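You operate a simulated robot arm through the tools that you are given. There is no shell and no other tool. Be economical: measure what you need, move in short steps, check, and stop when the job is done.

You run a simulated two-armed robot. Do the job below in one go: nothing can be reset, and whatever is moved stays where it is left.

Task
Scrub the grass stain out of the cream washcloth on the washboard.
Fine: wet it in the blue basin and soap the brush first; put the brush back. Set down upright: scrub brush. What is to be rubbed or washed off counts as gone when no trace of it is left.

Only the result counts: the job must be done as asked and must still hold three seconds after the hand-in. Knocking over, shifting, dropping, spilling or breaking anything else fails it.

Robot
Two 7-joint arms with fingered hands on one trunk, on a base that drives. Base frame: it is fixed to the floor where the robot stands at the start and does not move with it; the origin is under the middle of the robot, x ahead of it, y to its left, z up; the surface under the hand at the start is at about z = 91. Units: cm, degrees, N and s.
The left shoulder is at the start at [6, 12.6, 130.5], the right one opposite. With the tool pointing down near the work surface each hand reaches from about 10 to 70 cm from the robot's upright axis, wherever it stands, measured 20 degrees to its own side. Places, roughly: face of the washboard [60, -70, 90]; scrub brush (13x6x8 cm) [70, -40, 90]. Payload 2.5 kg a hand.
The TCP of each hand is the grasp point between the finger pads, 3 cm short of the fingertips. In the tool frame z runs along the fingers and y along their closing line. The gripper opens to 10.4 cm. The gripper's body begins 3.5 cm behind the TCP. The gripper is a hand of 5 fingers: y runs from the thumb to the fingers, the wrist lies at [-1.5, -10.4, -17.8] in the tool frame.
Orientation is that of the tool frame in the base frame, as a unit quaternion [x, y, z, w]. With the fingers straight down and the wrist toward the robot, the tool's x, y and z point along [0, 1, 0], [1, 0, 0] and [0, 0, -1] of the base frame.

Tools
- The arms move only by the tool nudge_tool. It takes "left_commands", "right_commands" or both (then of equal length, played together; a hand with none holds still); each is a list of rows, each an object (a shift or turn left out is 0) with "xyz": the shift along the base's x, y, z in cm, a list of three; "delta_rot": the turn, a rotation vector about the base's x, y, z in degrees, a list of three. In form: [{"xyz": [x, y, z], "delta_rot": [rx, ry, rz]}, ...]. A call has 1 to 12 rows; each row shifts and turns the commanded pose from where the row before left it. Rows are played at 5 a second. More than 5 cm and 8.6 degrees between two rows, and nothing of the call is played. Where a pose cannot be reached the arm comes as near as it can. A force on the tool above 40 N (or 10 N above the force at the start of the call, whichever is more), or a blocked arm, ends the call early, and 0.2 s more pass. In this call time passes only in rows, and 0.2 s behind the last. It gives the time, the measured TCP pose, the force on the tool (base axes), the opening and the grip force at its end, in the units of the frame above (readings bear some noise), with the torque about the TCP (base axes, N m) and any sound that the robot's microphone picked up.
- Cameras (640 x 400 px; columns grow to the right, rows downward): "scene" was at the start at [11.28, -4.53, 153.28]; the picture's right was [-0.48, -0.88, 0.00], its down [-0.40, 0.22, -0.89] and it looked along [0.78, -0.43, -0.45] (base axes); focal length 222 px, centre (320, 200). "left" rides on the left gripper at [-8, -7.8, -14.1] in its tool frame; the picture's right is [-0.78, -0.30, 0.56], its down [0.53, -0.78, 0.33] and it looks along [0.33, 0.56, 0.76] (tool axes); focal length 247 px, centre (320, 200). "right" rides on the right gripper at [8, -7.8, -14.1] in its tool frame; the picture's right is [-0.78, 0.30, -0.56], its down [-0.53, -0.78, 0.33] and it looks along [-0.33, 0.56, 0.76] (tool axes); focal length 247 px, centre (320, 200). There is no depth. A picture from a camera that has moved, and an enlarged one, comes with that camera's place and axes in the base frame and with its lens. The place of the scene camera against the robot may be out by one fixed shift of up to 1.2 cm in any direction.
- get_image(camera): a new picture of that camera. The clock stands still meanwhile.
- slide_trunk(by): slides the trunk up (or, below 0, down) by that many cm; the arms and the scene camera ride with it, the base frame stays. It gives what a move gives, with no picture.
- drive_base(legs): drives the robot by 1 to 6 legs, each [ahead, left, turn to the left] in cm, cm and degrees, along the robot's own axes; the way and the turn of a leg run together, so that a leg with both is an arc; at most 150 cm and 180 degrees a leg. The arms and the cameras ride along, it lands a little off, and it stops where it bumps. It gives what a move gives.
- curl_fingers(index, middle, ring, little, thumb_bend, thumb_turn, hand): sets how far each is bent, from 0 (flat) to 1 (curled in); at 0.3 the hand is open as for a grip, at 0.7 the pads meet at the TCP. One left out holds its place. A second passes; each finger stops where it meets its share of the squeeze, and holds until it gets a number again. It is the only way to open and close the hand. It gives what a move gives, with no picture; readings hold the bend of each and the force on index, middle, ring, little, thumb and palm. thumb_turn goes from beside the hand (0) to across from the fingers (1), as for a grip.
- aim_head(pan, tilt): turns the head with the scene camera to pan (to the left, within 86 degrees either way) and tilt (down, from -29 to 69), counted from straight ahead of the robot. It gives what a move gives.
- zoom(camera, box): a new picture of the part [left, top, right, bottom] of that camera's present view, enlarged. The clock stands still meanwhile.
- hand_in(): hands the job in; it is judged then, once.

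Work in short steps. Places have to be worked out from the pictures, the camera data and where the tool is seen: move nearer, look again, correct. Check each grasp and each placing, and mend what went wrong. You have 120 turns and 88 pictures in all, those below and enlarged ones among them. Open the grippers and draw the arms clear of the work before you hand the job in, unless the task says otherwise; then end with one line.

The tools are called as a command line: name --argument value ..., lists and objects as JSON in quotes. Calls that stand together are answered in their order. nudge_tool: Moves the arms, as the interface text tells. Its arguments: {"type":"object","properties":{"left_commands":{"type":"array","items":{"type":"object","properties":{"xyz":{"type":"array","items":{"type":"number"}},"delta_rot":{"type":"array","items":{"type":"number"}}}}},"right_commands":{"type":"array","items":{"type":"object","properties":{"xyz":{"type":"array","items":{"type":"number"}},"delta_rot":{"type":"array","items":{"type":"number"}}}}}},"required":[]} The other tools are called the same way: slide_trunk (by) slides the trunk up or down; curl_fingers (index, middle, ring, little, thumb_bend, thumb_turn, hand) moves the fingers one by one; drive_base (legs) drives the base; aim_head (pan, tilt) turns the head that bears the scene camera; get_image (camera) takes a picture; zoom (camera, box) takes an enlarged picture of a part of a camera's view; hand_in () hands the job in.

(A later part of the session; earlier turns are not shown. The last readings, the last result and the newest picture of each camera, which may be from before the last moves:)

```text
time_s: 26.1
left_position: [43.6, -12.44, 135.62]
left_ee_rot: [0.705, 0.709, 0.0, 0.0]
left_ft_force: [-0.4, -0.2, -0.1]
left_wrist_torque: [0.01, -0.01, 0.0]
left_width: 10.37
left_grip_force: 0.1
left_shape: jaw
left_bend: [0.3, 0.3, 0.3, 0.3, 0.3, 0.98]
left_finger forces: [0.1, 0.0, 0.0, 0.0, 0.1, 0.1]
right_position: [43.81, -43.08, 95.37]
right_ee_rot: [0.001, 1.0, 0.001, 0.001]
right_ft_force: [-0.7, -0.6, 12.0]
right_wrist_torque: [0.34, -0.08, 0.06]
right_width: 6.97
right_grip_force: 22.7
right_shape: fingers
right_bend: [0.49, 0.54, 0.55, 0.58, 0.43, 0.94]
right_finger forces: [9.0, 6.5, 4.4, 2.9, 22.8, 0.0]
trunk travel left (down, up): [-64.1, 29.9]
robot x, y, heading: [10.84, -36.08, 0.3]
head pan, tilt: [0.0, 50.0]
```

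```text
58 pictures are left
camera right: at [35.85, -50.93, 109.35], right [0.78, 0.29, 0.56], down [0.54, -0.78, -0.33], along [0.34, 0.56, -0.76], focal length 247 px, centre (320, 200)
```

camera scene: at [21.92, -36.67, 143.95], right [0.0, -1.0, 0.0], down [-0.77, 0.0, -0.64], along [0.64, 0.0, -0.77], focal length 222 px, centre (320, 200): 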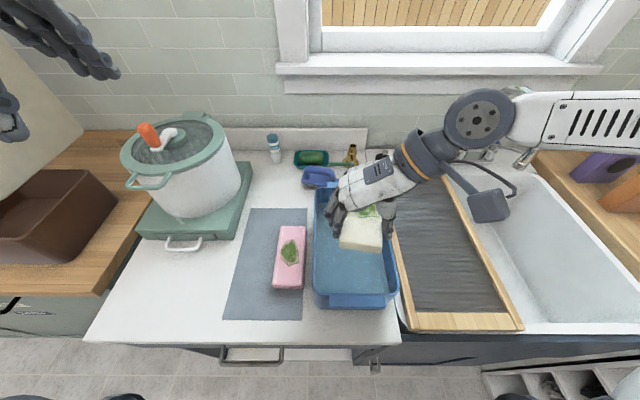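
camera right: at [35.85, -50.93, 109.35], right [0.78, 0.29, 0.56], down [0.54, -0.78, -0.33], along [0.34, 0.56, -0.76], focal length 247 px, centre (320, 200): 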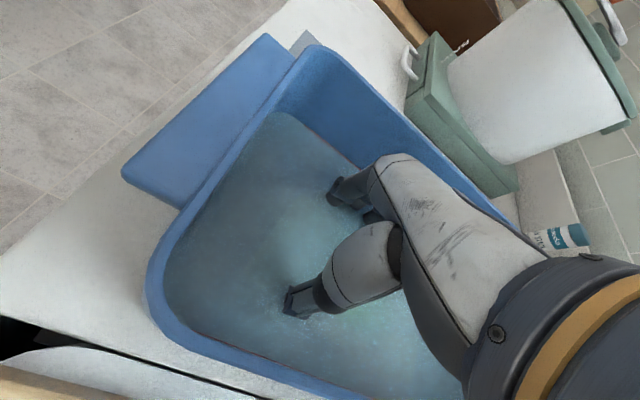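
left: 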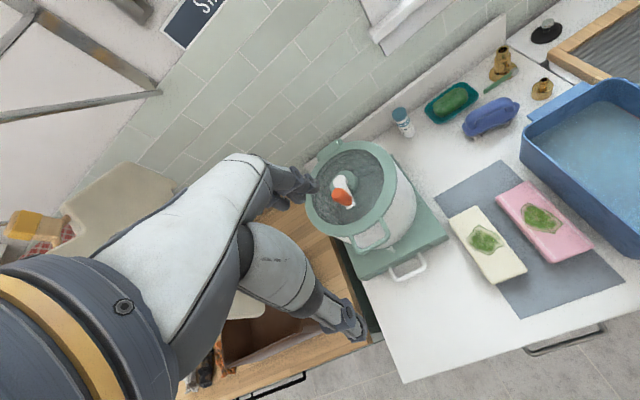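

The cloth is fully submerged and touching the bottom with 12 N. I'll lift slowly and let it drain over the basin.

nudge_tool --right_commands '[{"xyz": [0, 0, 1]}, {"xyz": [0, 0, 1.5]}, {"xyz": [0, 0, 2]}, {"xyz": [0, 0, 3]}, {"xyz": [0, 0, 3]}, {"xyz": [0, 0, 3]}, {"xyz": [0, 0, 3]}, {"xyz": [0, 0, 0]}, {"xyz": [0, 0, 0]}, {"xyz": [0, 0, 0]}, {"xyz": [0, 0, 0]}, {"xyz": [0, 0, 0]}]'

get_image --camera "right"

```text
time_s: 28.7
left_position: [43.68, -12.37, 135.48]
left_ee_rot: [0.706, 0.709, 0.001, 0.001]
left_ft_force: [-0.3, 0.5, -0.9]
left_wrist_torque: [-0.01, -0.01, 0.06]
left_width: 10.38
left_grip_force: 0.1
left_shape: jaw
left_bend: [0.3, 0.3, 0.3, 0.3, 0.3, 0.98]
left_finger forces: [0.0, 0.1, 0.0, 0.1, 0.0, 0.0]
right_position: [43.65, -43.27, 112.0]
right_ee_rot: [-0.001, 1.0, 0.001, 0.001]
right_ft_force: [-0.4, -0.5, -0.7]
right_wrist_torque: [0.01, 0.08, -0.04]
right_width: 6.97
right_grip_force: 21.1
right_shape: fingers
right_bend: [0.49, 0.54, 0.55, 0.58, 0.43, 0.94]
right_finger forces: [9.3, 5.6, 3.8, 1.7, 20.9, 0.1]
trunk travel left (down, up): [-64.1, 29.9]
robot x, y, heading: [10.72, -36.56, 0.5]
head pan, tilt: [0.0, 50.0]
```

```text
57 pictures are left
camera right: at [35.73, -51.08, 125.96], right [0.78, 0.3, 0.56], down [0.53, -0.78, -0.33], along [0.33, 0.56, -0.76], focal length 247 px, centre (320, 200)
```

right: 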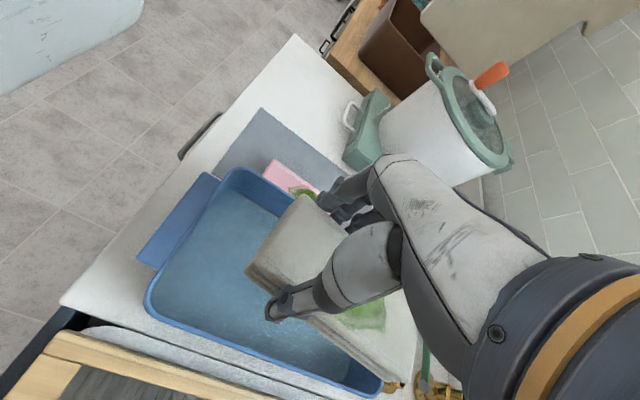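

The cloth is wet now (darker). I'll drive 20 cm right, which brings it near the board while the hand keeps its posture.

drive_base --legs '[[0, -20, 0]]'

nudge_tool --right_commands '[{"xyz": [1.5, -2.5, 0]}, {"xyz": [1.5, -2.3, 0]}, {"xyz": [0, 0, 0]}]'

get_image --camera "scene"

get_image --camera "right"

```text
time_s: 30.3
left_position: [43.86, -31.56, 135.69]
left_ee_rot: [0.705, 0.71, 0.0, 0.0]
left_ft_force: [0.5, -0.5, 0.3]
left_wrist_torque: [-0.01, 0.0, 0.0]
left_width: 10.37
left_grip_force: 0.0
left_shape: jaw
left_bend: [0.3, 0.3, 0.3, 0.3, 0.3, 0.98]
left_finger forces: [0.1, 0.0, 0.0, 0.1, 0.0, 0.0]
right_position: [43.78, -62.54, 111.91]
right_ee_rot: [-0.001, 1.0, 0.001, 0.0]
right_ft_force: [0.6, 0.3, -1.3]
right_wrist_torque: [0.01, 0.07, 0.0]
right_width: 6.99
right_grip_force: 20.7
right_shape: fingers
right_bend: [0.49, 0.54, 0.55, 0.58, 0.43, 0.94]
right_finger forces: [9.2, 5.7, 3.7, 1.7, 20.9, 0.0]
trunk travel left (down, up): [-64.1, 29.9]
robot x, y, heading: [11.27, -55.96, 0.3]
head pan, tilt: [0.0, 50.0]
```

```text
time_s: 31.1
left_position: [43.75, -31.59, 135.55]
left_ee_rot: [0.705, 0.709, 0.0, 0.0]
left_ft_force: [-0.2, -0.6, 0.3]
left_wrist_torque: [0.0, -0.02, 0.0]
left_width: 10.37
left_grip_force: 0.0
left_shape: jaw
left_bend: [0.3, 0.3, 0.3, 0.3, 0.3, 0.98]
left_finger forces: [0.0, 0.1, 0.1, 0.0, 0.0, 0.1]
right_position: [46.8, -67.52, 111.91]
right_ee_rot: [-0.001, 1.0, 0.001, 0.0]
right_ft_force: [-0.2, 0.5, -1.8]
right_wrist_torque: [0.03, 0.03, 0.0]
right_width: 6.99
right_grip_force: 19.9
right_shape: fingers
right_bend: [0.49, 0.54, 0.55, 0.58, 0.43, 0.94]
right_finger forces: [9.3, 5.7, 3.8, 1.7, 20.9, 0.0]
trunk travel left (down, up): [-64.1, 29.9]
robot x, y, heading: [10.92, -55.58, 0.2]
head pan, tilt: [0.0, 50.0]
```

```text
56 pictures are left
camera scene: at [22.02, -55.82, 143.95], right [0.01, -1.0, 0.0], down [-0.77, 0.0, -0.64], along [0.64, 0.0, -0.77], focal length 222 px, centre (320, 200)
```

scene: 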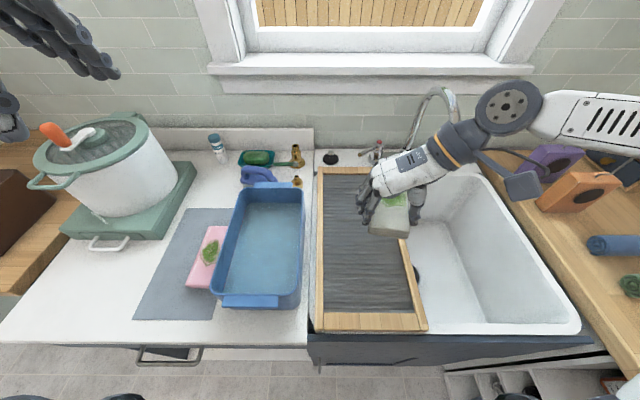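

```text
55 pictures are left
camera right: at [38.79, -75.22, 126.0], right [0.78, 0.3, 0.56], down [0.54, -0.78, -0.33], along [0.33, 0.56, -0.76], focal length 247 px, centre (320, 200)
```

right: 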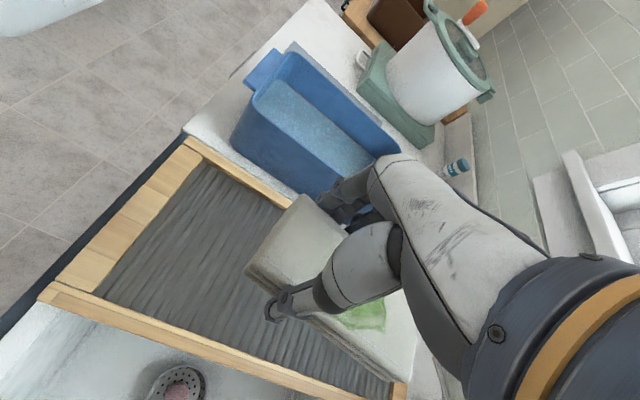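

The cloth hangs over the board, whose centre line is y ≈ -67. I'll shift +1 cm in y and lower to about z 97.

nudge_tool --right_commands '[{"xyz": [0, 1, -3]}, {"xyz": [0, 0, -3]}, {"xyz": [0, 0, -3]}, {"xyz": [0, 0, -3]}, {"xyz": [0, 0, -2]}, {"xyz": [0, 0, -1]}]'

zoom --camera "scene" --box '[290, 150, 470, 340]'

get_image --camera "right"

```text
time_s: 32.5
left_position: [43.69, -31.65, 135.6]
left_ee_rot: [0.705, 0.709, 0.0, 0.0]
left_ft_force: [-0.4, 0.4, -0.3]
left_wrist_torque: [-0.01, 0.05, -0.02]
left_width: 10.37
left_grip_force: 0.1
left_shape: jaw
left_bend: [0.3, 0.3, 0.3, 0.3, 0.3, 0.98]
left_finger forces: [0.0, 0.0, 0.0, 0.1, 0.0, 0.0]
right_position: [46.67, -66.31, 96.96]
right_ee_rot: [-0.001, 1.0, 0.001, 0.0]
right_ft_force: [-0.2, 0.6, -0.2]
right_wrist_torque: [0.03, 0.06, -0.03]
right_width: 6.96
right_grip_force: 20.4
right_shape: fingers
right_bend: [0.49, 0.54, 0.55, 0.58, 0.43, 0.94]
right_finger forces: [9.3, 5.6, 3.9, 1.6, 20.5, 0.0]
trunk travel left (down, up): [-64.1, 29.9]
robot x, y, heading: [11.15, -55.88, 0.4]
head pan, tilt: [0.0, 50.0]
```

```text
2.11 times, centred on (380, 245) of scene
camera zoom: at [22.03, -55.83, 143.95], right [0.01, -1.0, 0.0], down [-0.77, 0.0, -0.64], along [0.64, 0.0, -0.77], focal length 467 px, centre (194, 105)
```

zoom: 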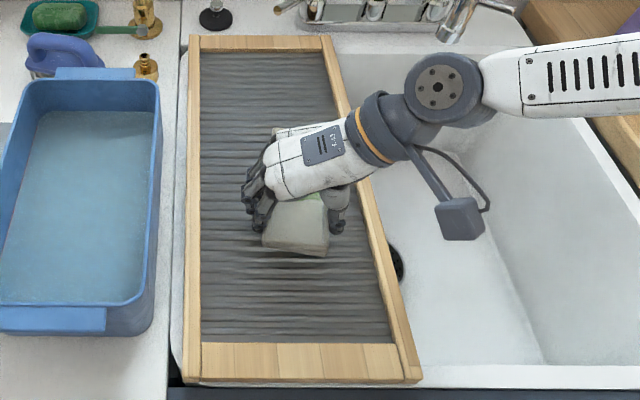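

```text
53 pictures are left
camera right: at [38.81, -74.07, 111.01], right [0.78, 0.3, 0.56], down [0.54, -0.78, -0.33], along [0.33, 0.56, -0.76], focal length 247 px, centre (320, 200)
```

right: 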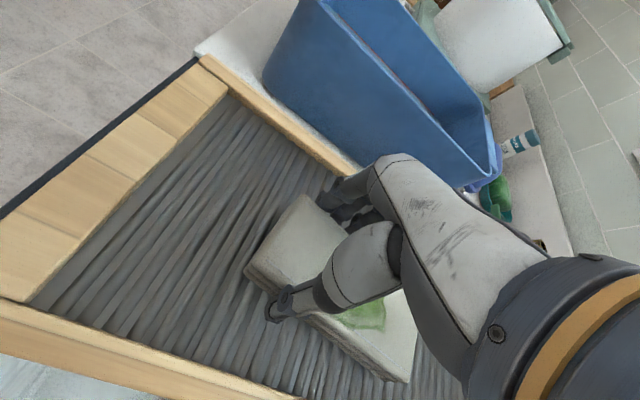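

The cloth is centred between the frame rails. I'll lower in small steps until it touches.

nudge_tool --right_commands '[{"xyz": [0, 0, -0.8]}, {"xyz": [0, 0, -0.8]}, {"xyz": [0, 0, -0.6]}, {"xyz": [0, 0, 0]}]'

```text
time_s: 33.1
left_position: [43.55, -31.69, 135.67]
left_ee_rot: [0.704, 0.71, 0.001, 0.0]
left_ft_force: [0.9, 0.2, -0.4]
left_wrist_torque: [0.0, 0.0, 0.01]
left_width: 10.37
left_grip_force: 0.1
left_shape: jaw
left_bend: [0.3, 0.3, 0.3, 0.3, 0.3, 0.98]
left_finger forces: [0.0, 0.0, 0.0, 0.0, 0.1, 0.0]
right_position: [46.93, -66.01, 96.24]
right_ee_rot: [-0.001, 1.0, 0.006, 0.004]
right_ft_force: [-6.4, -4.6, 26.1]
right_wrist_torque: [-0.62, 0.21, 0.0]
right_width: 7.05
right_grip_force: 22.2
right_shape: fingers
right_bend: [0.51, 0.55, 0.56, 0.59, 0.42, 0.93]
right_finger forces: [6.9, 4.9, 3.0, 1.0, 27.8, 0.0]
trunk travel left (down, up): [-64.1, 29.9]
robot x, y, heading: [11.4, -55.87, 0.4]
head pan, tilt: [0.0, 50.0]
stopped in row 3 (right hand): the force on the tool passed its limit at 46 N (the readings are from after the stop); the commanded pose is now the measured one
```

Contact came at TCP z = 96.2 with 26 N left over. I'll ease up a little and look at how it rests.

nudge_tool --right_commands '[{"xyz": [0, 0, 0.4]}, {"xyz": [0, 0, 0]}]'

zoom --camera "scene" --box '[340, 180, 430, 280]'

zoom --camera "right" --box '[180, 130, 460, 400]'

```text
time_s: 33.7
left_position: [43.8, -31.71, 135.62]
left_ee_rot: [0.705, 0.71, 0.0, 0.0]
left_ft_force: [0.0, -0.4, 0.8]
left_wrist_torque: [-0.01, -0.02, 0.05]
left_width: 10.42
left_grip_force: 0.1
left_shape: jaw
left_bend: [0.3, 0.3, 0.3, 0.3, 0.3, 0.98]
left_finger forces: [0.0, 0.1, 0.1, 0.1, 0.1, 0.0]
right_position: [47.0, -66.03, 96.2]
right_ee_rot: [0.001, 1.0, 0.003, 0.003]
right_ft_force: [-1.9, -0.2, 3.3]
right_wrist_torque: [-0.12, 0.07, 0.0]
right_width: 7.02
right_grip_force: 21.2
right_shape: fingers
right_bend: [0.51, 0.55, 0.56, 0.59, 0.43, 0.93]
right_finger forces: [8.9, 6.0, 3.8, 1.6, 22.0, 0.0]
trunk travel left (down, up): [-64.1, 29.9]
robot x, y, heading: [11.21, -55.86, 0.4]
head pan, tilt: [0.0, 50.0]
```

```text
4.00 times, centred on (385, 230) of scene
camera zoom: at [21.95, -55.82, 143.94], right [0.01, -1.0, 0.0], down [-0.77, 0.0, -0.64], along [0.64, 0.0, -0.77], focal length 887 px, centre (60, 80)
```

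zoom: 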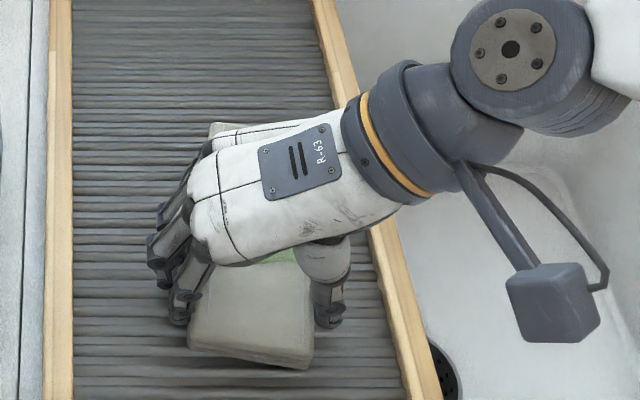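

```text
1.48 times, centred on (320, 265) of right
camera zoom: at [38.89, -73.97, 110.2], right [0.77, 0.29, 0.56], down [0.54, -0.77, -0.33], along [0.34, 0.56, -0.75], focal length 366 px, centre (320, 104)
```

zoom: 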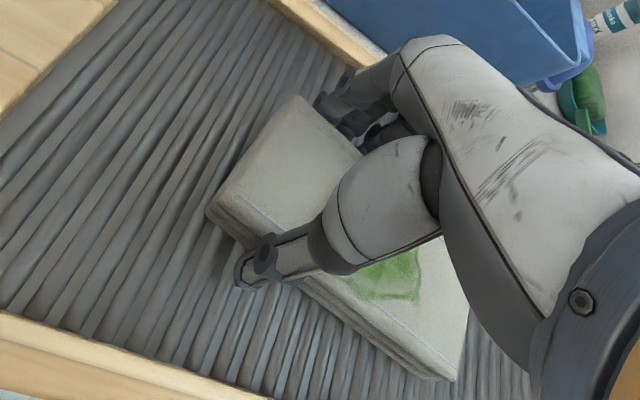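

The near edge is about 1 cm off the board and the far end touches. Releasing will let it settle flat, so I'll open the hand.

curl_fingers --hand "right" --index 0.3 --middle 0.3 --ring 0.3 --little 0.3 --thumb_bend 0.3

nudge_tool --right_commands '[{"xyz": [0, 0, 2]}, {"xyz": [0, 0, 4]}, {"xyz": [0, 0, 4]}, {"xyz": [0, 0, 4]}, {"xyz": [0, 0, 4]}, {"xyz": [0, 0, 4]}]'

get_image --camera "scene"

get_image --camera "right"

```text
time_s: 34.7
left_position: [43.82, -31.6, 135.62]
left_ee_rot: [0.705, 0.71, -0.001, -0.001]
left_ft_force: [-0.1, 0.3, 0.8]
left_wrist_torque: [0.02, 0.01, 0.01]
left_width: 10.38
left_grip_force: 0.1
left_shape: jaw
left_bend: [0.3, 0.3, 0.3, 0.3, 0.3, 0.98]
left_finger forces: [0.0, 0.1, 0.0, 0.0, 0.0, 0.0]
right_position: [46.9, -66.09, 96.38]
right_ee_rot: [0.001, 1.0, 0.005, 0.004]
right_ft_force: [0.2, -0.7, 0.1]
right_wrist_torque: [0.02, 0.01, -0.01]
right_width: 10.24
right_grip_force: 0.0
right_shape: fingers
right_bend: [0.3, 0.3, 0.3, 0.3, 0.3, 0.97]
right_finger forces: [0.0, 0.0, 0.1, 0.1, 0.1, 0.2]
trunk travel left (down, up): [-64.1, 29.9]
robot x, y, heading: [10.56, -55.78, 0.6]
head pan, tilt: [0.0, 50.0]
```

```text
time_s: 36.1
left_position: [43.8, -31.53, 135.51]
left_ee_rot: [0.704, 0.71, 0.0, 0.0]
left_ft_force: [0.1, 0.3, 0.1]
left_wrist_torque: [-0.04, 0.03, -0.02]
left_width: 10.36
left_grip_force: 0.0
left_shape: jaw
left_bend: [0.3, 0.3, 0.3, 0.3, 0.3, 0.98]
left_finger forces: [0.1, 0.1, 0.1, 0.0, 0.0, 0.0]
right_position: [46.98, -66.0, 118.46]
right_ee_rot: [0.0, 1.0, 0.004, 0.004]
right_ft_force: [-0.3, -0.4, 0.3]
right_wrist_torque: [0.03, 0.01, 0.0]
right_width: 10.27
right_grip_force: 0.1
right_shape: fingers
right_bend: [0.3, 0.3, 0.3, 0.3, 0.3, 0.97]
right_finger forces: [0.0, 0.1, 0.0, 0.0, 0.1, 0.0]
trunk travel left (down, up): [-64.1, 29.9]
robot x, y, heading: [11.03, -55.91, 0.5]
head pan, tilt: [0.0, 50.0]
```

```text
50 pictures are left
camera scene: at [21.99, -55.82, 143.95], right [0.01, -1.0, 0.0], down [-0.77, 0.0, -0.64], along [0.64, 0.0, -0.77], focal length 222 px, centre (320, 200)
```

scene: 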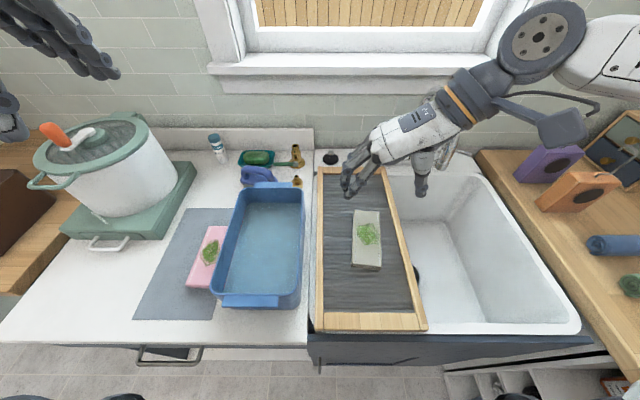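

```text
49 pictures are left
camera right: at [38.9, -73.9, 132.37], right [0.77, 0.29, 0.56], down [0.54, -0.77, -0.34], along [0.34, 0.56, -0.75], focal length 247 px, centre (320, 200)
```

right: 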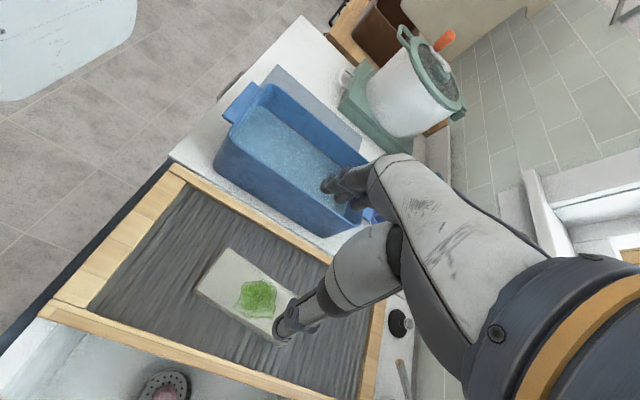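

The cloth lies flat and wet on the board, with the stain near (52, -68). Next I'll turn the right hand back, wrist toward the robot, and drive left to put the brush in front of the right arm.

nudge_tool --right_commands '[{"xyz": [0, 0, 0], "delta_rot": [0, 0, -8.2]}, {"xyz": [0, 0, 0], "delta_rot": [0, 0, -8.2]}, {"xyz": [0, 0, 0], "delta_rot": [0, 0, -8.2]}, {"xyz": [0, 0, 0], "delta_rot": [0, 0, -8.2]}, {"xyz": [0, 0, 0], "delta_rot": [0, 0, -8.2]}, {"xyz": [0, 0, 0], "delta_rot": [0, 0, -8.2]}, {"xyz": [0, 0, 0], "delta_rot": [0, 0, -8.2]}, {"xyz": [0, 0, 0], "delta_rot": [0, 0, -8.2]}, {"xyz": [0, 0, 0], "delta_rot": [0, 0, -8.2]}, {"xyz": [0, 0, 0], "delta_rot": [0, 0, -8.2]}, {"xyz": [0, 0, 0], "delta_rot": [0, 0, -8]}]'

drive_base --legs '[[0, 28, 0]]'

zoom --camera "scene" --box '[230, 120, 430, 300]'

get_image --camera "right"

```text
time_s: 38.5
left_position: [43.76, -31.49, 135.56]
left_ee_rot: [0.704, 0.71, 0.0, -0.001]
left_ft_force: [0.3, -0.3, 0.9]
left_wrist_torque: [-0.02, 0.0, -0.02]
left_width: 10.37
left_grip_force: 0.1
left_shape: jaw
left_bend: [0.3, 0.3, 0.3, 0.3, 0.3, 0.98]
left_finger forces: [0.1, 0.0, 0.0, 0.0, 0.1, 0.0]
right_position: [46.97, -66.07, 118.36]
right_ee_rot: [0.708, 0.706, 0.001, 0.008]
right_ft_force: [0.4, -0.1, -0.2]
right_wrist_torque: [-0.01, -0.01, -0.01]
right_width: 10.29
right_grip_force: 0.1
right_shape: fingers
right_bend: [0.3, 0.3, 0.3, 0.3, 0.3, 0.97]
right_finger forces: [0.0, 0.0, 0.1, 0.0, 0.0, 0.0]
trunk travel left (down, up): [-64.1, 29.9]
robot x, y, heading: [11.0, -55.8, 0.2]
head pan, tilt: [0.0, 50.0]
```

```text
time_s: 40.5
left_position: [43.78, -4.05, 135.44]
left_ee_rot: [0.706, 0.708, 0.0, 0.001]
left_ft_force: [0.1, 0.1, 0.0]
left_wrist_torque: [0.01, 0.02, 0.03]
left_width: 10.39
left_grip_force: 0.1
left_shape: jaw
left_bend: [0.3, 0.3, 0.3, 0.3, 0.3, 0.98]
left_finger forces: [0.0, 0.0, 0.0, 0.0, 0.0, 0.0]
right_position: [46.78, -38.51, 118.26]
right_ee_rot: [0.708, 0.706, 0.001, 0.006]
right_ft_force: [0.0, -0.6, 0.6]
right_wrist_torque: [0.02, -0.01, -0.02]
right_width: 10.27
right_grip_force: 0.0
right_shape: fingers
right_bend: [0.3, 0.3, 0.3, 0.3, 0.3, 0.97]
right_finger forces: [0.1, 0.0, 0.0, 0.1, 0.0, 0.0]
trunk travel left (down, up): [-64.1, 29.9]
robot x, y, heading: [11.23, -28.14, 0.0]
head pan, tilt: [0.0, 50.0]
```

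```text
2.22 times, centred on (330, 210) of scene
camera zoom: at [21.9, -28.26, 143.95], right [0.0, -1.0, 0.0], down [-0.77, 0.0, -0.64], along [0.64, 0.0, -0.77], focal length 493 px, centre (298, 178)
```

zoom: 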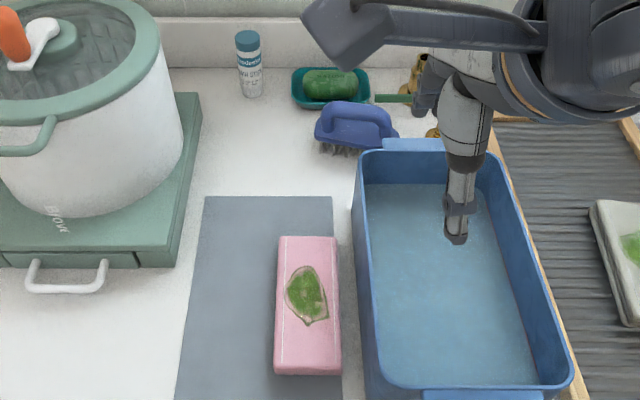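

```text
47 pictures are left
camera right: at [39.02, -30.45, 132.24], right [0.29, -0.77, 0.56], down [-0.78, -0.53, -0.34], along [0.56, -0.34, -0.75], focal length 247 px, centre (320, 200)
```

right: 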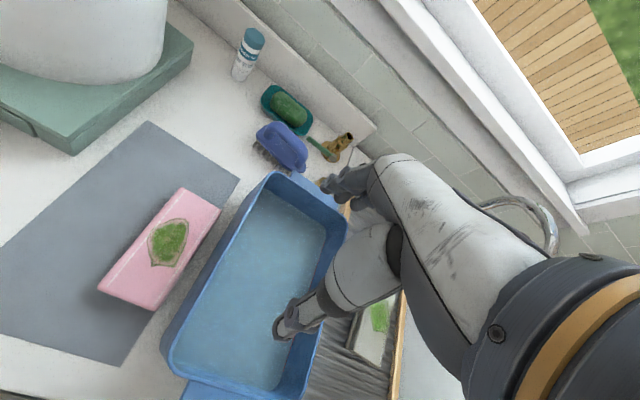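

Two cameras agree on the brush: handle centre about (71.4, -36.2), top near z 99, long axis along y. I'll bring the right hand above it and down to z ≈ 106.

nudge_tool --right_commands '[{"xyz": [4.1, 0.4, 0]}, {"xyz": [4.1, 0.4, 0]}, {"xyz": [4.1, 0.4, 0]}, {"xyz": [4.1, 0.4, 0]}, {"xyz": [4.1, 0.4, 0]}, {"xyz": [4.1, 0.3, 0]}, {"xyz": [0, 0, -4]}, {"xyz": [0, 0, -4]}, {"xyz": [0, 0, -4]}, {"xyz": [0, 0, 0]}]'

get_image --camera "right"

zoom --camera "scene" --box '[270, 130, 410, 240]'

```text
time_s: 42.7
left_position: [43.78, -4.17, 135.51]
left_ee_rot: [0.706, 0.709, 0.0, 0.0]
left_ft_force: [0.9, -0.2, -0.6]
left_wrist_torque: [0.0, 0.05, 0.01]
left_width: 10.4
left_grip_force: 0.0
left_shape: jaw
left_bend: [0.3, 0.3, 0.3, 0.3, 0.3, 0.98]
left_finger forces: [0.1, 0.0, 0.1, 0.0, 0.0, 0.0]
right_position: [66.7, -41.15, 106.47]
right_ee_rot: [0.708, 0.706, 0.001, 0.004]
right_ft_force: [-0.1, 0.2, -0.4]
right_wrist_torque: [0.0, 0.02, 0.03]
right_width: 10.29
right_grip_force: 0.1
right_shape: fingers
right_bend: [0.3, 0.3, 0.3, 0.3, 0.3, 0.97]
right_finger forces: [0.1, 0.0, 0.1, 0.0, 0.1, 0.1]
right hand out of reach, approached as far as the arm can: row 5, 6, 8, 9
trunk travel left (down, up): [-64.1, 29.9]
robot x, y, heading: [10.95, -28.24, -0.0]
head pan, tilt: [0.0, 50.0]
```

```text
46 pictures are left
camera right: at [58.84, -33.04, 120.23], right [0.29, -0.77, 0.56], down [-0.78, -0.53, -0.34], along [0.56, -0.34, -0.75], focal length 247 px, centre (320, 200)
```

right: 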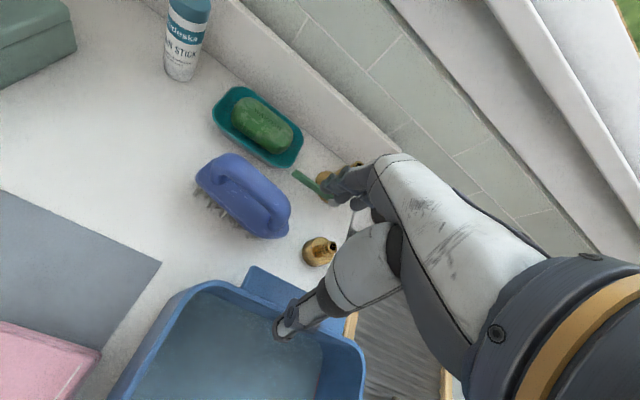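

```text
3.64 times, centred on (340, 185) of scene
camera zoom: at [21.9, -28.31, 143.95], right [0.0, -1.0, 0.0], down [-0.77, 0.0, -0.64], along [0.64, 0.0, -0.77], focal length 806 px, centre (247, 254)
```

zoom: 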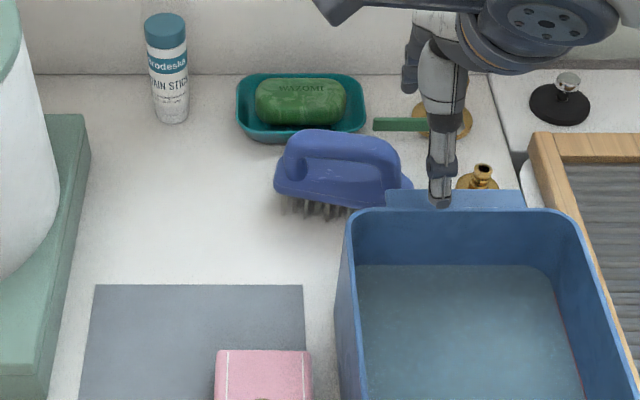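

The arm runs out of reach here because it reaches farthest about 20° to its right. I'll raise and retract the hand, then drive left 14 cm and ahead 2.5 cm.

nudge_tool --right_commands '[{"xyz": [-1, 0, 4]}, {"xyz": [-2, 0, 4]}, {"xyz": [-4, 0, 4]}, {"xyz": [-4, 0, 0]}, {"xyz": [0, 0, 0]}]'

drive_base --legs '[[0, 14, 0], [2.5, 0, 0]]'

```text
refused: row 3 steps farther than a row can; nothing moved
```

```text
time_s: 44.4
left_position: [46.36, 9.53, 135.45]
left_ee_rot: [0.707, 0.707, 0.0, 0.0]
left_ft_force: [0.2, 0.4, 0.0]
left_wrist_torque: [-0.04, 0.0, -0.01]
left_width: 10.39
left_grip_force: 0.0
left_shape: jaw
left_bend: [0.3, 0.3, 0.3, 0.3, 0.3, 0.98]
left_finger forces: [0.0, 0.1, 0.0, 0.0, 0.0, 0.1]
right_position: [69.21, -27.46, 106.34]
right_ee_rot: [0.708, 0.706, 0.002, 0.005]
right_ft_force: [0.0, 0.6, 0.1]
right_wrist_torque: [-0.05, 0.0, 0.02]
right_width: 10.26
right_grip_force: 0.1
right_shape: fingers
right_bend: [0.3, 0.3, 0.3, 0.3, 0.3, 0.97]
right_finger forces: [0.0, 0.0, 0.0, 0.1, 0.1, 0.0]
trunk travel left (down, up): [-64.1, 29.9]
robot x, y, heading: [13.58, -14.3, 0.1]
head pan, tilt: [0.0, 50.0]
```

The nudge was refused, so the drive ran with the hand at z 106. The tips were at 103, above the brush top. I'll check that nothing was touched.

get_image --camera "scene"

get_image --camera "right"

```text
44 pictures are left
camera scene: at [24.47, -14.53, 143.94], right [0.0, -1.0, 0.0], down [-0.77, 0.0, -0.64], along [0.64, 0.0, -0.77], focal length 222 px, centre (320, 200)
```

scene: 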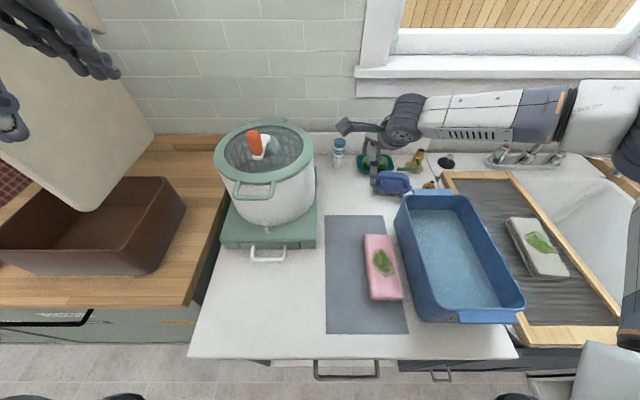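

```text
43 pictures are left
camera right: at [61.39, -19.29, 120.22], right [0.29, -0.77, 0.56], down [-0.78, -0.53, -0.34], along [0.56, -0.34, -0.75], focal length 247 px, centre (320, 200)
```

right: 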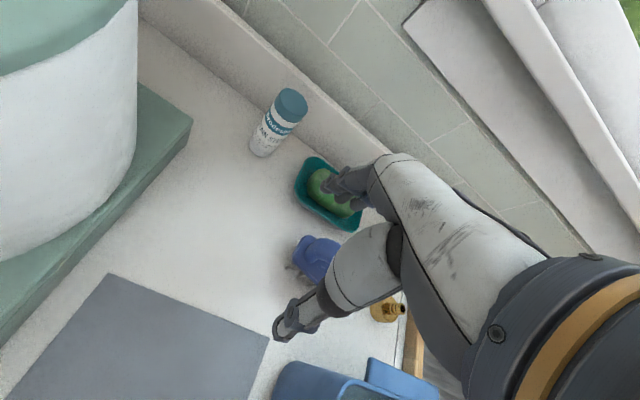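

Nothing was disturbed. I'll move the hand over the brush at (71.5, -36.6).

nudge_tool --right_commands '[{"xyz": [0.5, -3, 1.5]}, {"xyz": [0.8, -3, 0]}, {"xyz": [1, -3.1, 0]}, {"xyz": [0, 0, 0]}]'

get_image --camera "right"

zoom --camera "scene" --box '[330, 120, 470, 240]'

```text
time_s: 45.4
left_position: [46.2, 9.58, 135.53]
left_ee_rot: [0.707, 0.708, 0.0, -0.001]
left_ft_force: [0.0, -0.3, -0.7]
left_wrist_torque: [-0.02, 0.0, -0.02]
left_width: 10.37
left_grip_force: 0.1
left_shape: jaw
left_bend: [0.3, 0.3, 0.3, 0.3, 0.3, 0.98]
left_finger forces: [0.0, 0.1, 0.0, 0.0, 0.1, 0.1]
right_position: [71.29, -36.55, 107.74]
right_ee_rot: [0.708, 0.706, 0.001, 0.005]
right_ft_force: [0.1, 0.6, 0.9]
right_wrist_torque: [0.0, -0.02, -0.01]
right_width: 10.27
right_grip_force: 0.0
right_shape: fingers
right_bend: [0.3, 0.3, 0.3, 0.3, 0.3, 0.97]
right_finger forces: [0.0, 0.0, 0.0, 0.0, 0.0, 0.0]
trunk travel left (down, up): [-64.1, 29.9]
robot x, y, heading: [13.64, -14.2, -0.1]
head pan, tilt: [0.0, 50.0]
```

```text
42 pictures are left
camera right: at [63.52, -28.37, 121.7], right [0.29, -0.77, 0.56], down [-0.78, -0.53, -0.34], along [0.56, -0.34, -0.75], focal length 247 px, centre (320, 200)
```

right: 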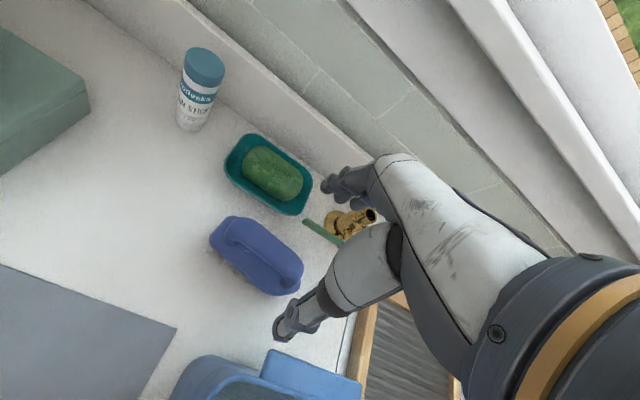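

```text
3.33 times, centred on (400, 180) of scene
camera zoom: at [24.36, -14.53, 143.95], right [0.0, -1.0, 0.0], down [-0.77, 0.0, -0.64], along [0.64, 0.0, -0.77], focal length 739 px, centre (53, 267)
```

zoom: 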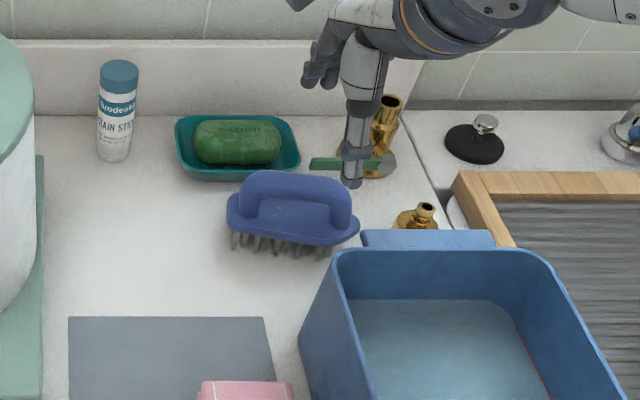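

The brush centre is near (71.3, -35.8), with its long axis yawed about 6°. I'll align to it, narrow the opening slightly to keep off the soap dish, and come down to z ≈ 100.

curl_fingers --hand "right" --index 0.35 --middle 0.35 --ring 0.35 --little 0.35 --thumb_bend 0.35

nudge_tool --right_commands '[{"xyz": [0, 0.6, 0], "delta_rot": [0, 0, -6]}, {"xyz": [0, 0, -2.5]}, {"xyz": [0, 0, -2.5]}, {"xyz": [0, 0, -2]}, {"xyz": [0, 0, 0]}]'

get_image --camera "right"

zoom --camera "scene" --box '[330, 120, 470, 240]'

```text
time_s: 46.4
left_position: [46.2, 9.67, 135.45]
left_ee_rot: [0.707, 0.708, 0.0, 0.0]
left_ft_force: [0.2, -0.2, 0.0]
left_wrist_torque: [-0.03, 0.03, 0.0]
left_width: 10.37
left_grip_force: 0.1
left_shape: jaw
left_bend: [0.3, 0.3, 0.3, 0.3, 0.3, 0.98]
left_finger forces: [0.0, 0.0, 0.0, 0.0, 0.1, 0.0]
right_position: [71.33, -36.41, 107.69]
right_ee_rot: [0.708, 0.706, 0.001, 0.005]
right_ft_force: [-0.1, -0.6, 0.4]
right_wrist_torque: [0.02, -0.01, -0.01]
right_width: 9.14
right_grip_force: 0.1
right_shape: fingers
right_bend: [0.35, 0.35, 0.35, 0.35, 0.35, 0.97]
right_finger forces: [0.1, 0.1, 0.1, 0.0, 0.1, 0.0]
trunk travel left (down, up): [-64.1, 29.9]
robot x, y, heading: [13.28, -14.66, 0.4]
head pan, tilt: [0.0, 50.0]
```

```text
time_s: 47.6
left_position: [46.17, 9.56, 135.53]
left_ee_rot: [0.707, 0.708, 0.0, 0.001]
left_ft_force: [-0.6, 0.7, 0.3]
left_wrist_torque: [0.01, -0.01, 0.01]
left_width: 10.39
left_grip_force: 0.0
left_shape: jaw
left_bend: [0.3, 0.3, 0.3, 0.3, 0.3, 0.98]
left_finger forces: [0.0, 0.1, 0.0, 0.0, 0.1, 0.0]
right_position: [71.46, -35.95, 100.94]
right_ee_rot: [0.744, 0.668, 0.002, 0.005]
right_ft_force: [-0.3, 0.2, 0.2]
right_wrist_torque: [-0.01, -0.03, 0.0]
right_width: 9.14
right_grip_force: 0.0
right_shape: fingers
right_bend: [0.35, 0.35, 0.35, 0.35, 0.35, 0.97]
right_finger forces: [0.0, 0.0, 0.0, 0.0, 0.1, 0.0]
trunk travel left (down, up): [-64.1, 29.9]
robot x, y, heading: [13.39, -14.35, 0.2]
head pan, tilt: [0.0, 50.0]
```

```text
40 pictures are left
camera right: at [64.52, -27.06, 114.79], right [0.2, -0.8, 0.56], down [-0.83, -0.45, -0.34], along [0.52, -0.4, -0.75], focal length 247 px, centre (320, 200)
```

right: 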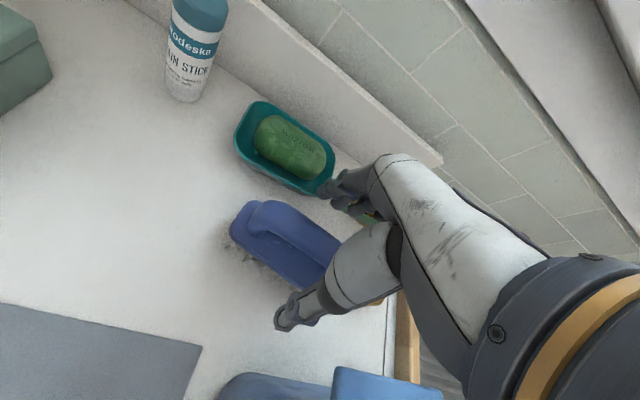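

```text
3.33 times, centred on (400, 180) of scene
camera zoom: at [24.34, -14.55, 143.95], right [0.0, -1.0, 0.0], down [-0.77, 0.0, -0.64], along [0.64, 0.0, -0.77], focal length 739 px, centre (53, 267)
```

zoom: 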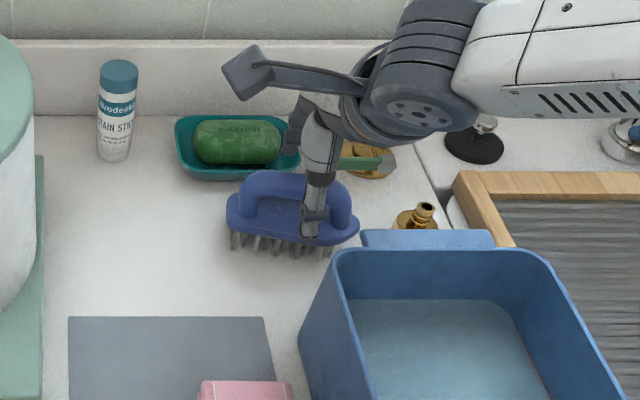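

The thumb and fingers straddle the brush. I'll shift y by -0.5 and lower to z ≈ 96.4 in small steps.

nudge_tool --right_commands '[{"xyz": [-0.1, -0.5, -1]}, {"xyz": [0, 0, -1.2]}, {"xyz": [0, 0, -1.2]}, {"xyz": [0, 0, -1.1]}, {"xyz": [0, 0, 0]}]'

zoom --camera "right" --box '[180, 130, 460, 400]'

zoom --camera "scene" --box '[330, 120, 470, 240]'

```text
time_s: 48.8
left_position: [46.37, 9.61, 135.5]
left_ee_rot: [0.706, 0.708, 0.0, 0.001]
left_ft_force: [-0.2, 0.4, 0.3]
left_wrist_torque: [0.04, -0.01, -0.03]
left_width: 10.38
left_grip_force: 0.0
left_shape: jaw
left_bend: [0.3, 0.3, 0.3, 0.3, 0.3, 0.98]
left_finger forces: [0.0, 0.0, 0.0, 0.0, 0.0, 0.1]
right_position: [69.77, -37.29, 97.87]
right_ee_rot: [0.745, 0.668, 0.002, 0.006]
right_ft_force: [0.6, 0.2, 0.9]
right_wrist_torque: [0.0, -0.03, 0.0]
right_width: 9.13
right_grip_force: 0.4
right_shape: fingers
right_bend: [0.35, 0.35, 0.35, 0.35, 0.35, 0.97]
right_finger forces: [0.5, 0.0, 0.0, 0.1, 0.0, 0.0]
right hand out of reach, approached as far as the arm can: row 2, 3, 4
trunk travel left (down, up): [-64.1, 29.9]
robot x, y, heading: [13.13, -14.74, 0.1]
head pan, tilt: [0.0, 50.0]
```

```text
1.48 times, centred on (320, 265) of right
camera zoom: at [62.77, -28.36, 111.74], right [0.21, -0.8, 0.56], down [-0.83, -0.45, -0.34], along [0.52, -0.4, -0.75], focal length 366 px, centre (320, 104)
```

zoom: 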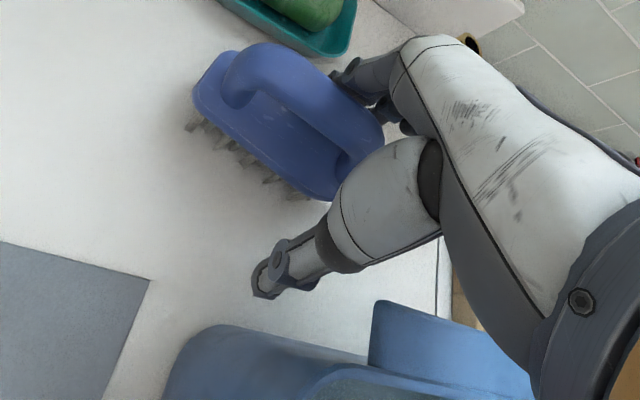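

```text
3.33 times, centred on (400, 180) of scene
camera zoom: at [24.35, -14.55, 143.95], right [0.0, -1.0, 0.0], down [-0.77, 0.0, -0.64], along [0.64, 0.0, -0.77], focal length 739 px, centre (53, 267)
```

zoom: 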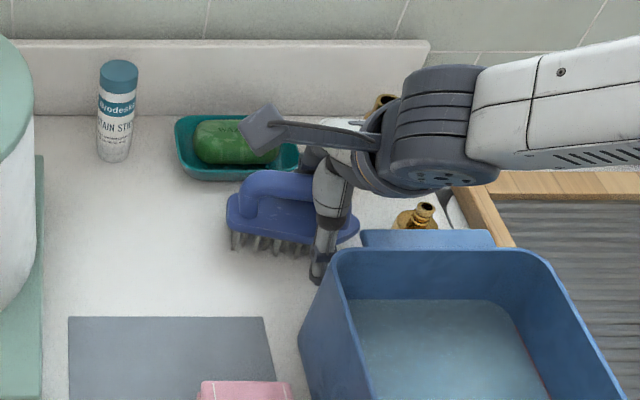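

As the hand went down, the arm ran out of reach and drifted 1.6 cm toward the robot. I'll raise it, lower the trunk so the shoulder sits nearer the hand's height, then come down again.

nudge_tool --right_commands '[{"xyz": [0, 0, 3]}, {"xyz": [0, 0, 4]}, {"xyz": [0.5, 0.3, 4]}, {"xyz": [0.5, 0.3, 4]}, {"xyz": [0, 0, 0]}]'

slide_trunk --by -9

get_image --camera "scene"

```text
time_s: 50.0
left_position: [46.3, 9.52, 135.66]
left_ee_rot: [0.707, 0.708, -0.001, 0.0]
left_ft_force: [0.5, 0.4, -0.7]
left_wrist_torque: [-0.01, 0.02, 0.01]
left_width: 10.36
left_grip_force: 0.1
left_shape: jaw
left_bend: [0.3, 0.3, 0.3, 0.3, 0.3, 0.98]
left_finger forces: [0.0, 0.1, 0.1, 0.1, 0.1, 0.0]
right_position: [70.76, -36.52, 112.85]
right_ee_rot: [0.745, 0.667, 0.0, 0.005]
right_ft_force: [-0.4, -1.3, -0.4]
right_wrist_torque: [0.05, 0.04, 0.02]
right_width: 9.12
right_grip_force: 0.1
right_shape: fingers
right_bend: [0.35, 0.35, 0.35, 0.35, 0.35, 0.97]
right_finger forces: [0.0, 0.0, 0.0, 0.0, 0.0, 0.0]
trunk travel left (down, up): [-64.1, 29.9]
robot x, y, heading: [13.48, -14.3, -0.1]
head pan, tilt: [0.0, 50.0]
```

```text
time_s: 51.2
left_position: [46.17, 9.64, 126.47]
left_ee_rot: [0.707, 0.708, 0.0, 0.0]
left_ft_force: [-0.1, 0.5, -0.4]
left_wrist_torque: [-0.03, -0.02, 0.03]
left_width: 10.41
left_grip_force: 0.0
left_shape: jaw
left_bend: [0.3, 0.3, 0.3, 0.3, 0.3, 0.98]
left_finger forces: [0.0, 0.1, 0.0, 0.1, 0.0, 0.0]
right_position: [70.73, -36.54, 103.88]
right_ee_rot: [0.744, 0.668, 0.0, 0.005]
right_ft_force: [-0.1, 0.8, -1.4]
right_wrist_torque: [0.01, -0.03, 0.06]
right_width: 9.08
right_grip_force: 0.1
right_shape: fingers
right_bend: [0.35, 0.35, 0.35, 0.35, 0.35, 0.97]
right_finger forces: [0.0, 0.0, 0.0, 0.0, 0.1, 0.1]
trunk travel left (down, up): [-55.1, 38.9]
robot x, y, heading: [13.33, -14.57, 0.2]
head pan, tilt: [0.0, 50.0]
```

```text
36 pictures are left
camera scene: at [24.34, -14.56, 134.96], right [0.0, -1.0, 0.0], down [-0.77, 0.0, -0.64], along [0.64, 0.0, -0.77], focal length 222 px, centre (320, 200)
```

scene: 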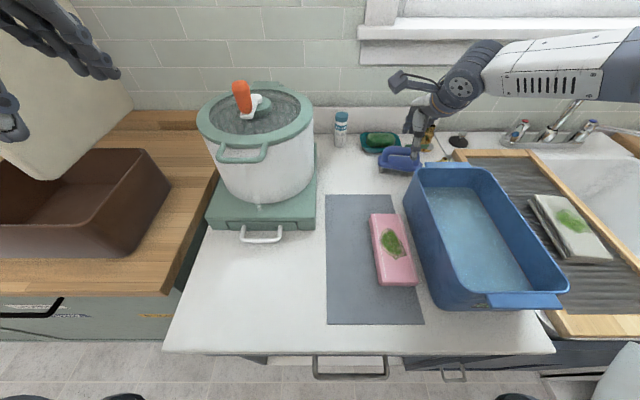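

The trunk is down 9 cm and all is clear. I'll correct x and descend to z ≈ 96.6.

nudge_tool --right_commands '[{"xyz": [0.7, 0.1, -1.5]}, {"xyz": [0, 0, -1.5]}, {"xyz": [0, 0, -1.5]}, {"xyz": [0, 0, -1.5]}, {"xyz": [0, 0, -1.2]}, {"xyz": [0, 0, 0]}]'

zoom --camera "right" --box '[180, 130, 460, 400]'

```text
time_s: 52.6
left_position: [46.24, 9.62, 126.59]
left_ee_rot: [0.707, 0.708, -0.001, 0.0]
left_ft_force: [0.2, -0.1, -0.1]
left_wrist_torque: [-0.03, -0.01, 0.01]
left_width: 10.37
left_grip_force: 0.1
left_shape: jaw
left_bend: [0.3, 0.3, 0.3, 0.3, 0.3, 0.98]
left_finger forces: [0.0, 0.0, 0.1, 0.1, 0.0, 0.1]
right_position: [71.6, -36.62, 96.62]
right_ee_rot: [0.744, 0.668, 0.001, 0.005]
right_ft_force: [0.8, -0.3, -0.3]
right_wrist_torque: [-0.01, -0.03, -0.01]
right_width: 9.11
right_grip_force: 0.1
right_shape: fingers
right_bend: [0.35, 0.35, 0.35, 0.35, 0.35, 0.97]
right_finger forces: [0.0, 0.0, 0.0, 0.1, 0.0, 0.0]
trunk travel left (down, up): [-55.1, 38.9]
robot x, y, heading: [13.34, -14.57, 0.2]
head pan, tilt: [0.0, 50.0]
```

```text
1.48 times, centred on (320, 265) of right
camera zoom: at [64.65, -27.71, 110.54], right [0.21, -0.8, 0.56], down [-0.83, -0.45, -0.34], along [0.52, -0.4, -0.75], focal length 366 px, centre (320, 104)
```

zoom: 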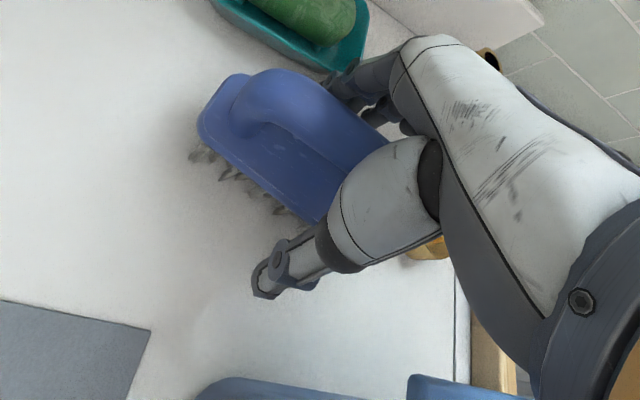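

The brush is centred in the hand at z = 96.6 with no contact. I'll close on it.

curl_fingers --hand "right" --index 0.65 --middle 0.65 --ring 0.65 --little 0.65 --thumb_bend 0.65

zoom --camera "right" --box '[180, 130, 460, 400]'

zoom --camera "scene" --box '[330, 90, 470, 200]'

```text
time_s: 53.6
left_position: [46.19, 9.46, 126.44]
left_ee_rot: [0.707, 0.708, 0.001, 0.0]
left_ft_force: [-0.7, 0.5, 0.1]
left_wrist_torque: [-0.01, 0.01, 0.02]
left_width: 10.38
left_grip_force: 0.1
left_shape: jaw
left_bend: [0.3, 0.3, 0.3, 0.3, 0.3, 0.98]
left_finger forces: [0.0, 0.1, 0.1, 0.0, 0.0, 0.1]
right_position: [71.51, -36.56, 96.57]
right_ee_rot: [0.744, 0.668, 0.001, 0.005]
right_ft_force: [-0.1, 0.0, 0.7]
right_wrist_torque: [0.01, 0.01, 0.02]
right_width: 4.69
right_grip_force: 14.8
right_shape: fingers
right_bend: [0.56, 0.59, 0.61, 0.65, 0.51, 0.95]
right_finger forces: [6.2, 5.4, 3.0, 0.1, 14.8, 0.0]
trunk travel left (down, up): [-55.1, 38.9]
robot x, y, heading: [13.29, -13.98, 0.2]
head pan, tilt: [0.0, 50.0]
```

```text
1.48 times, centred on (320, 265) of right
camera zoom: at [64.66, -27.71, 110.56], right [0.21, -0.8, 0.56], down [-0.83, -0.45, -0.34], along [0.52, -0.4, -0.75], focal length 366 px, centre (320, 104)
```

zoom: 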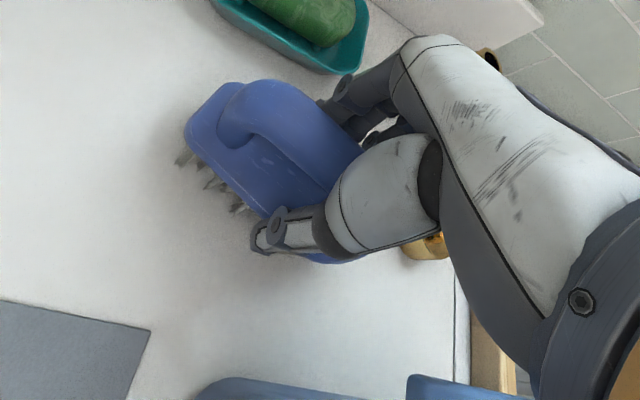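

```text
3.64 times, centred on (400, 145) of scene
camera zoom: at [24.36, -14.56, 134.95], right [0.0, -1.0, 0.0], down [-0.77, 0.0, -0.64], along [0.64, 0.0, -0.77], focal length 806 px, centre (29, 400)
```

zoom: 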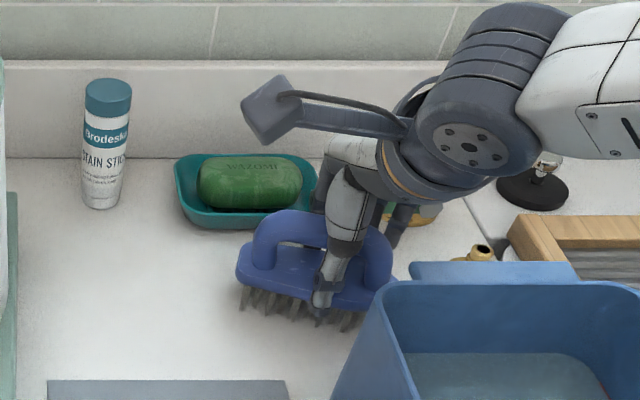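

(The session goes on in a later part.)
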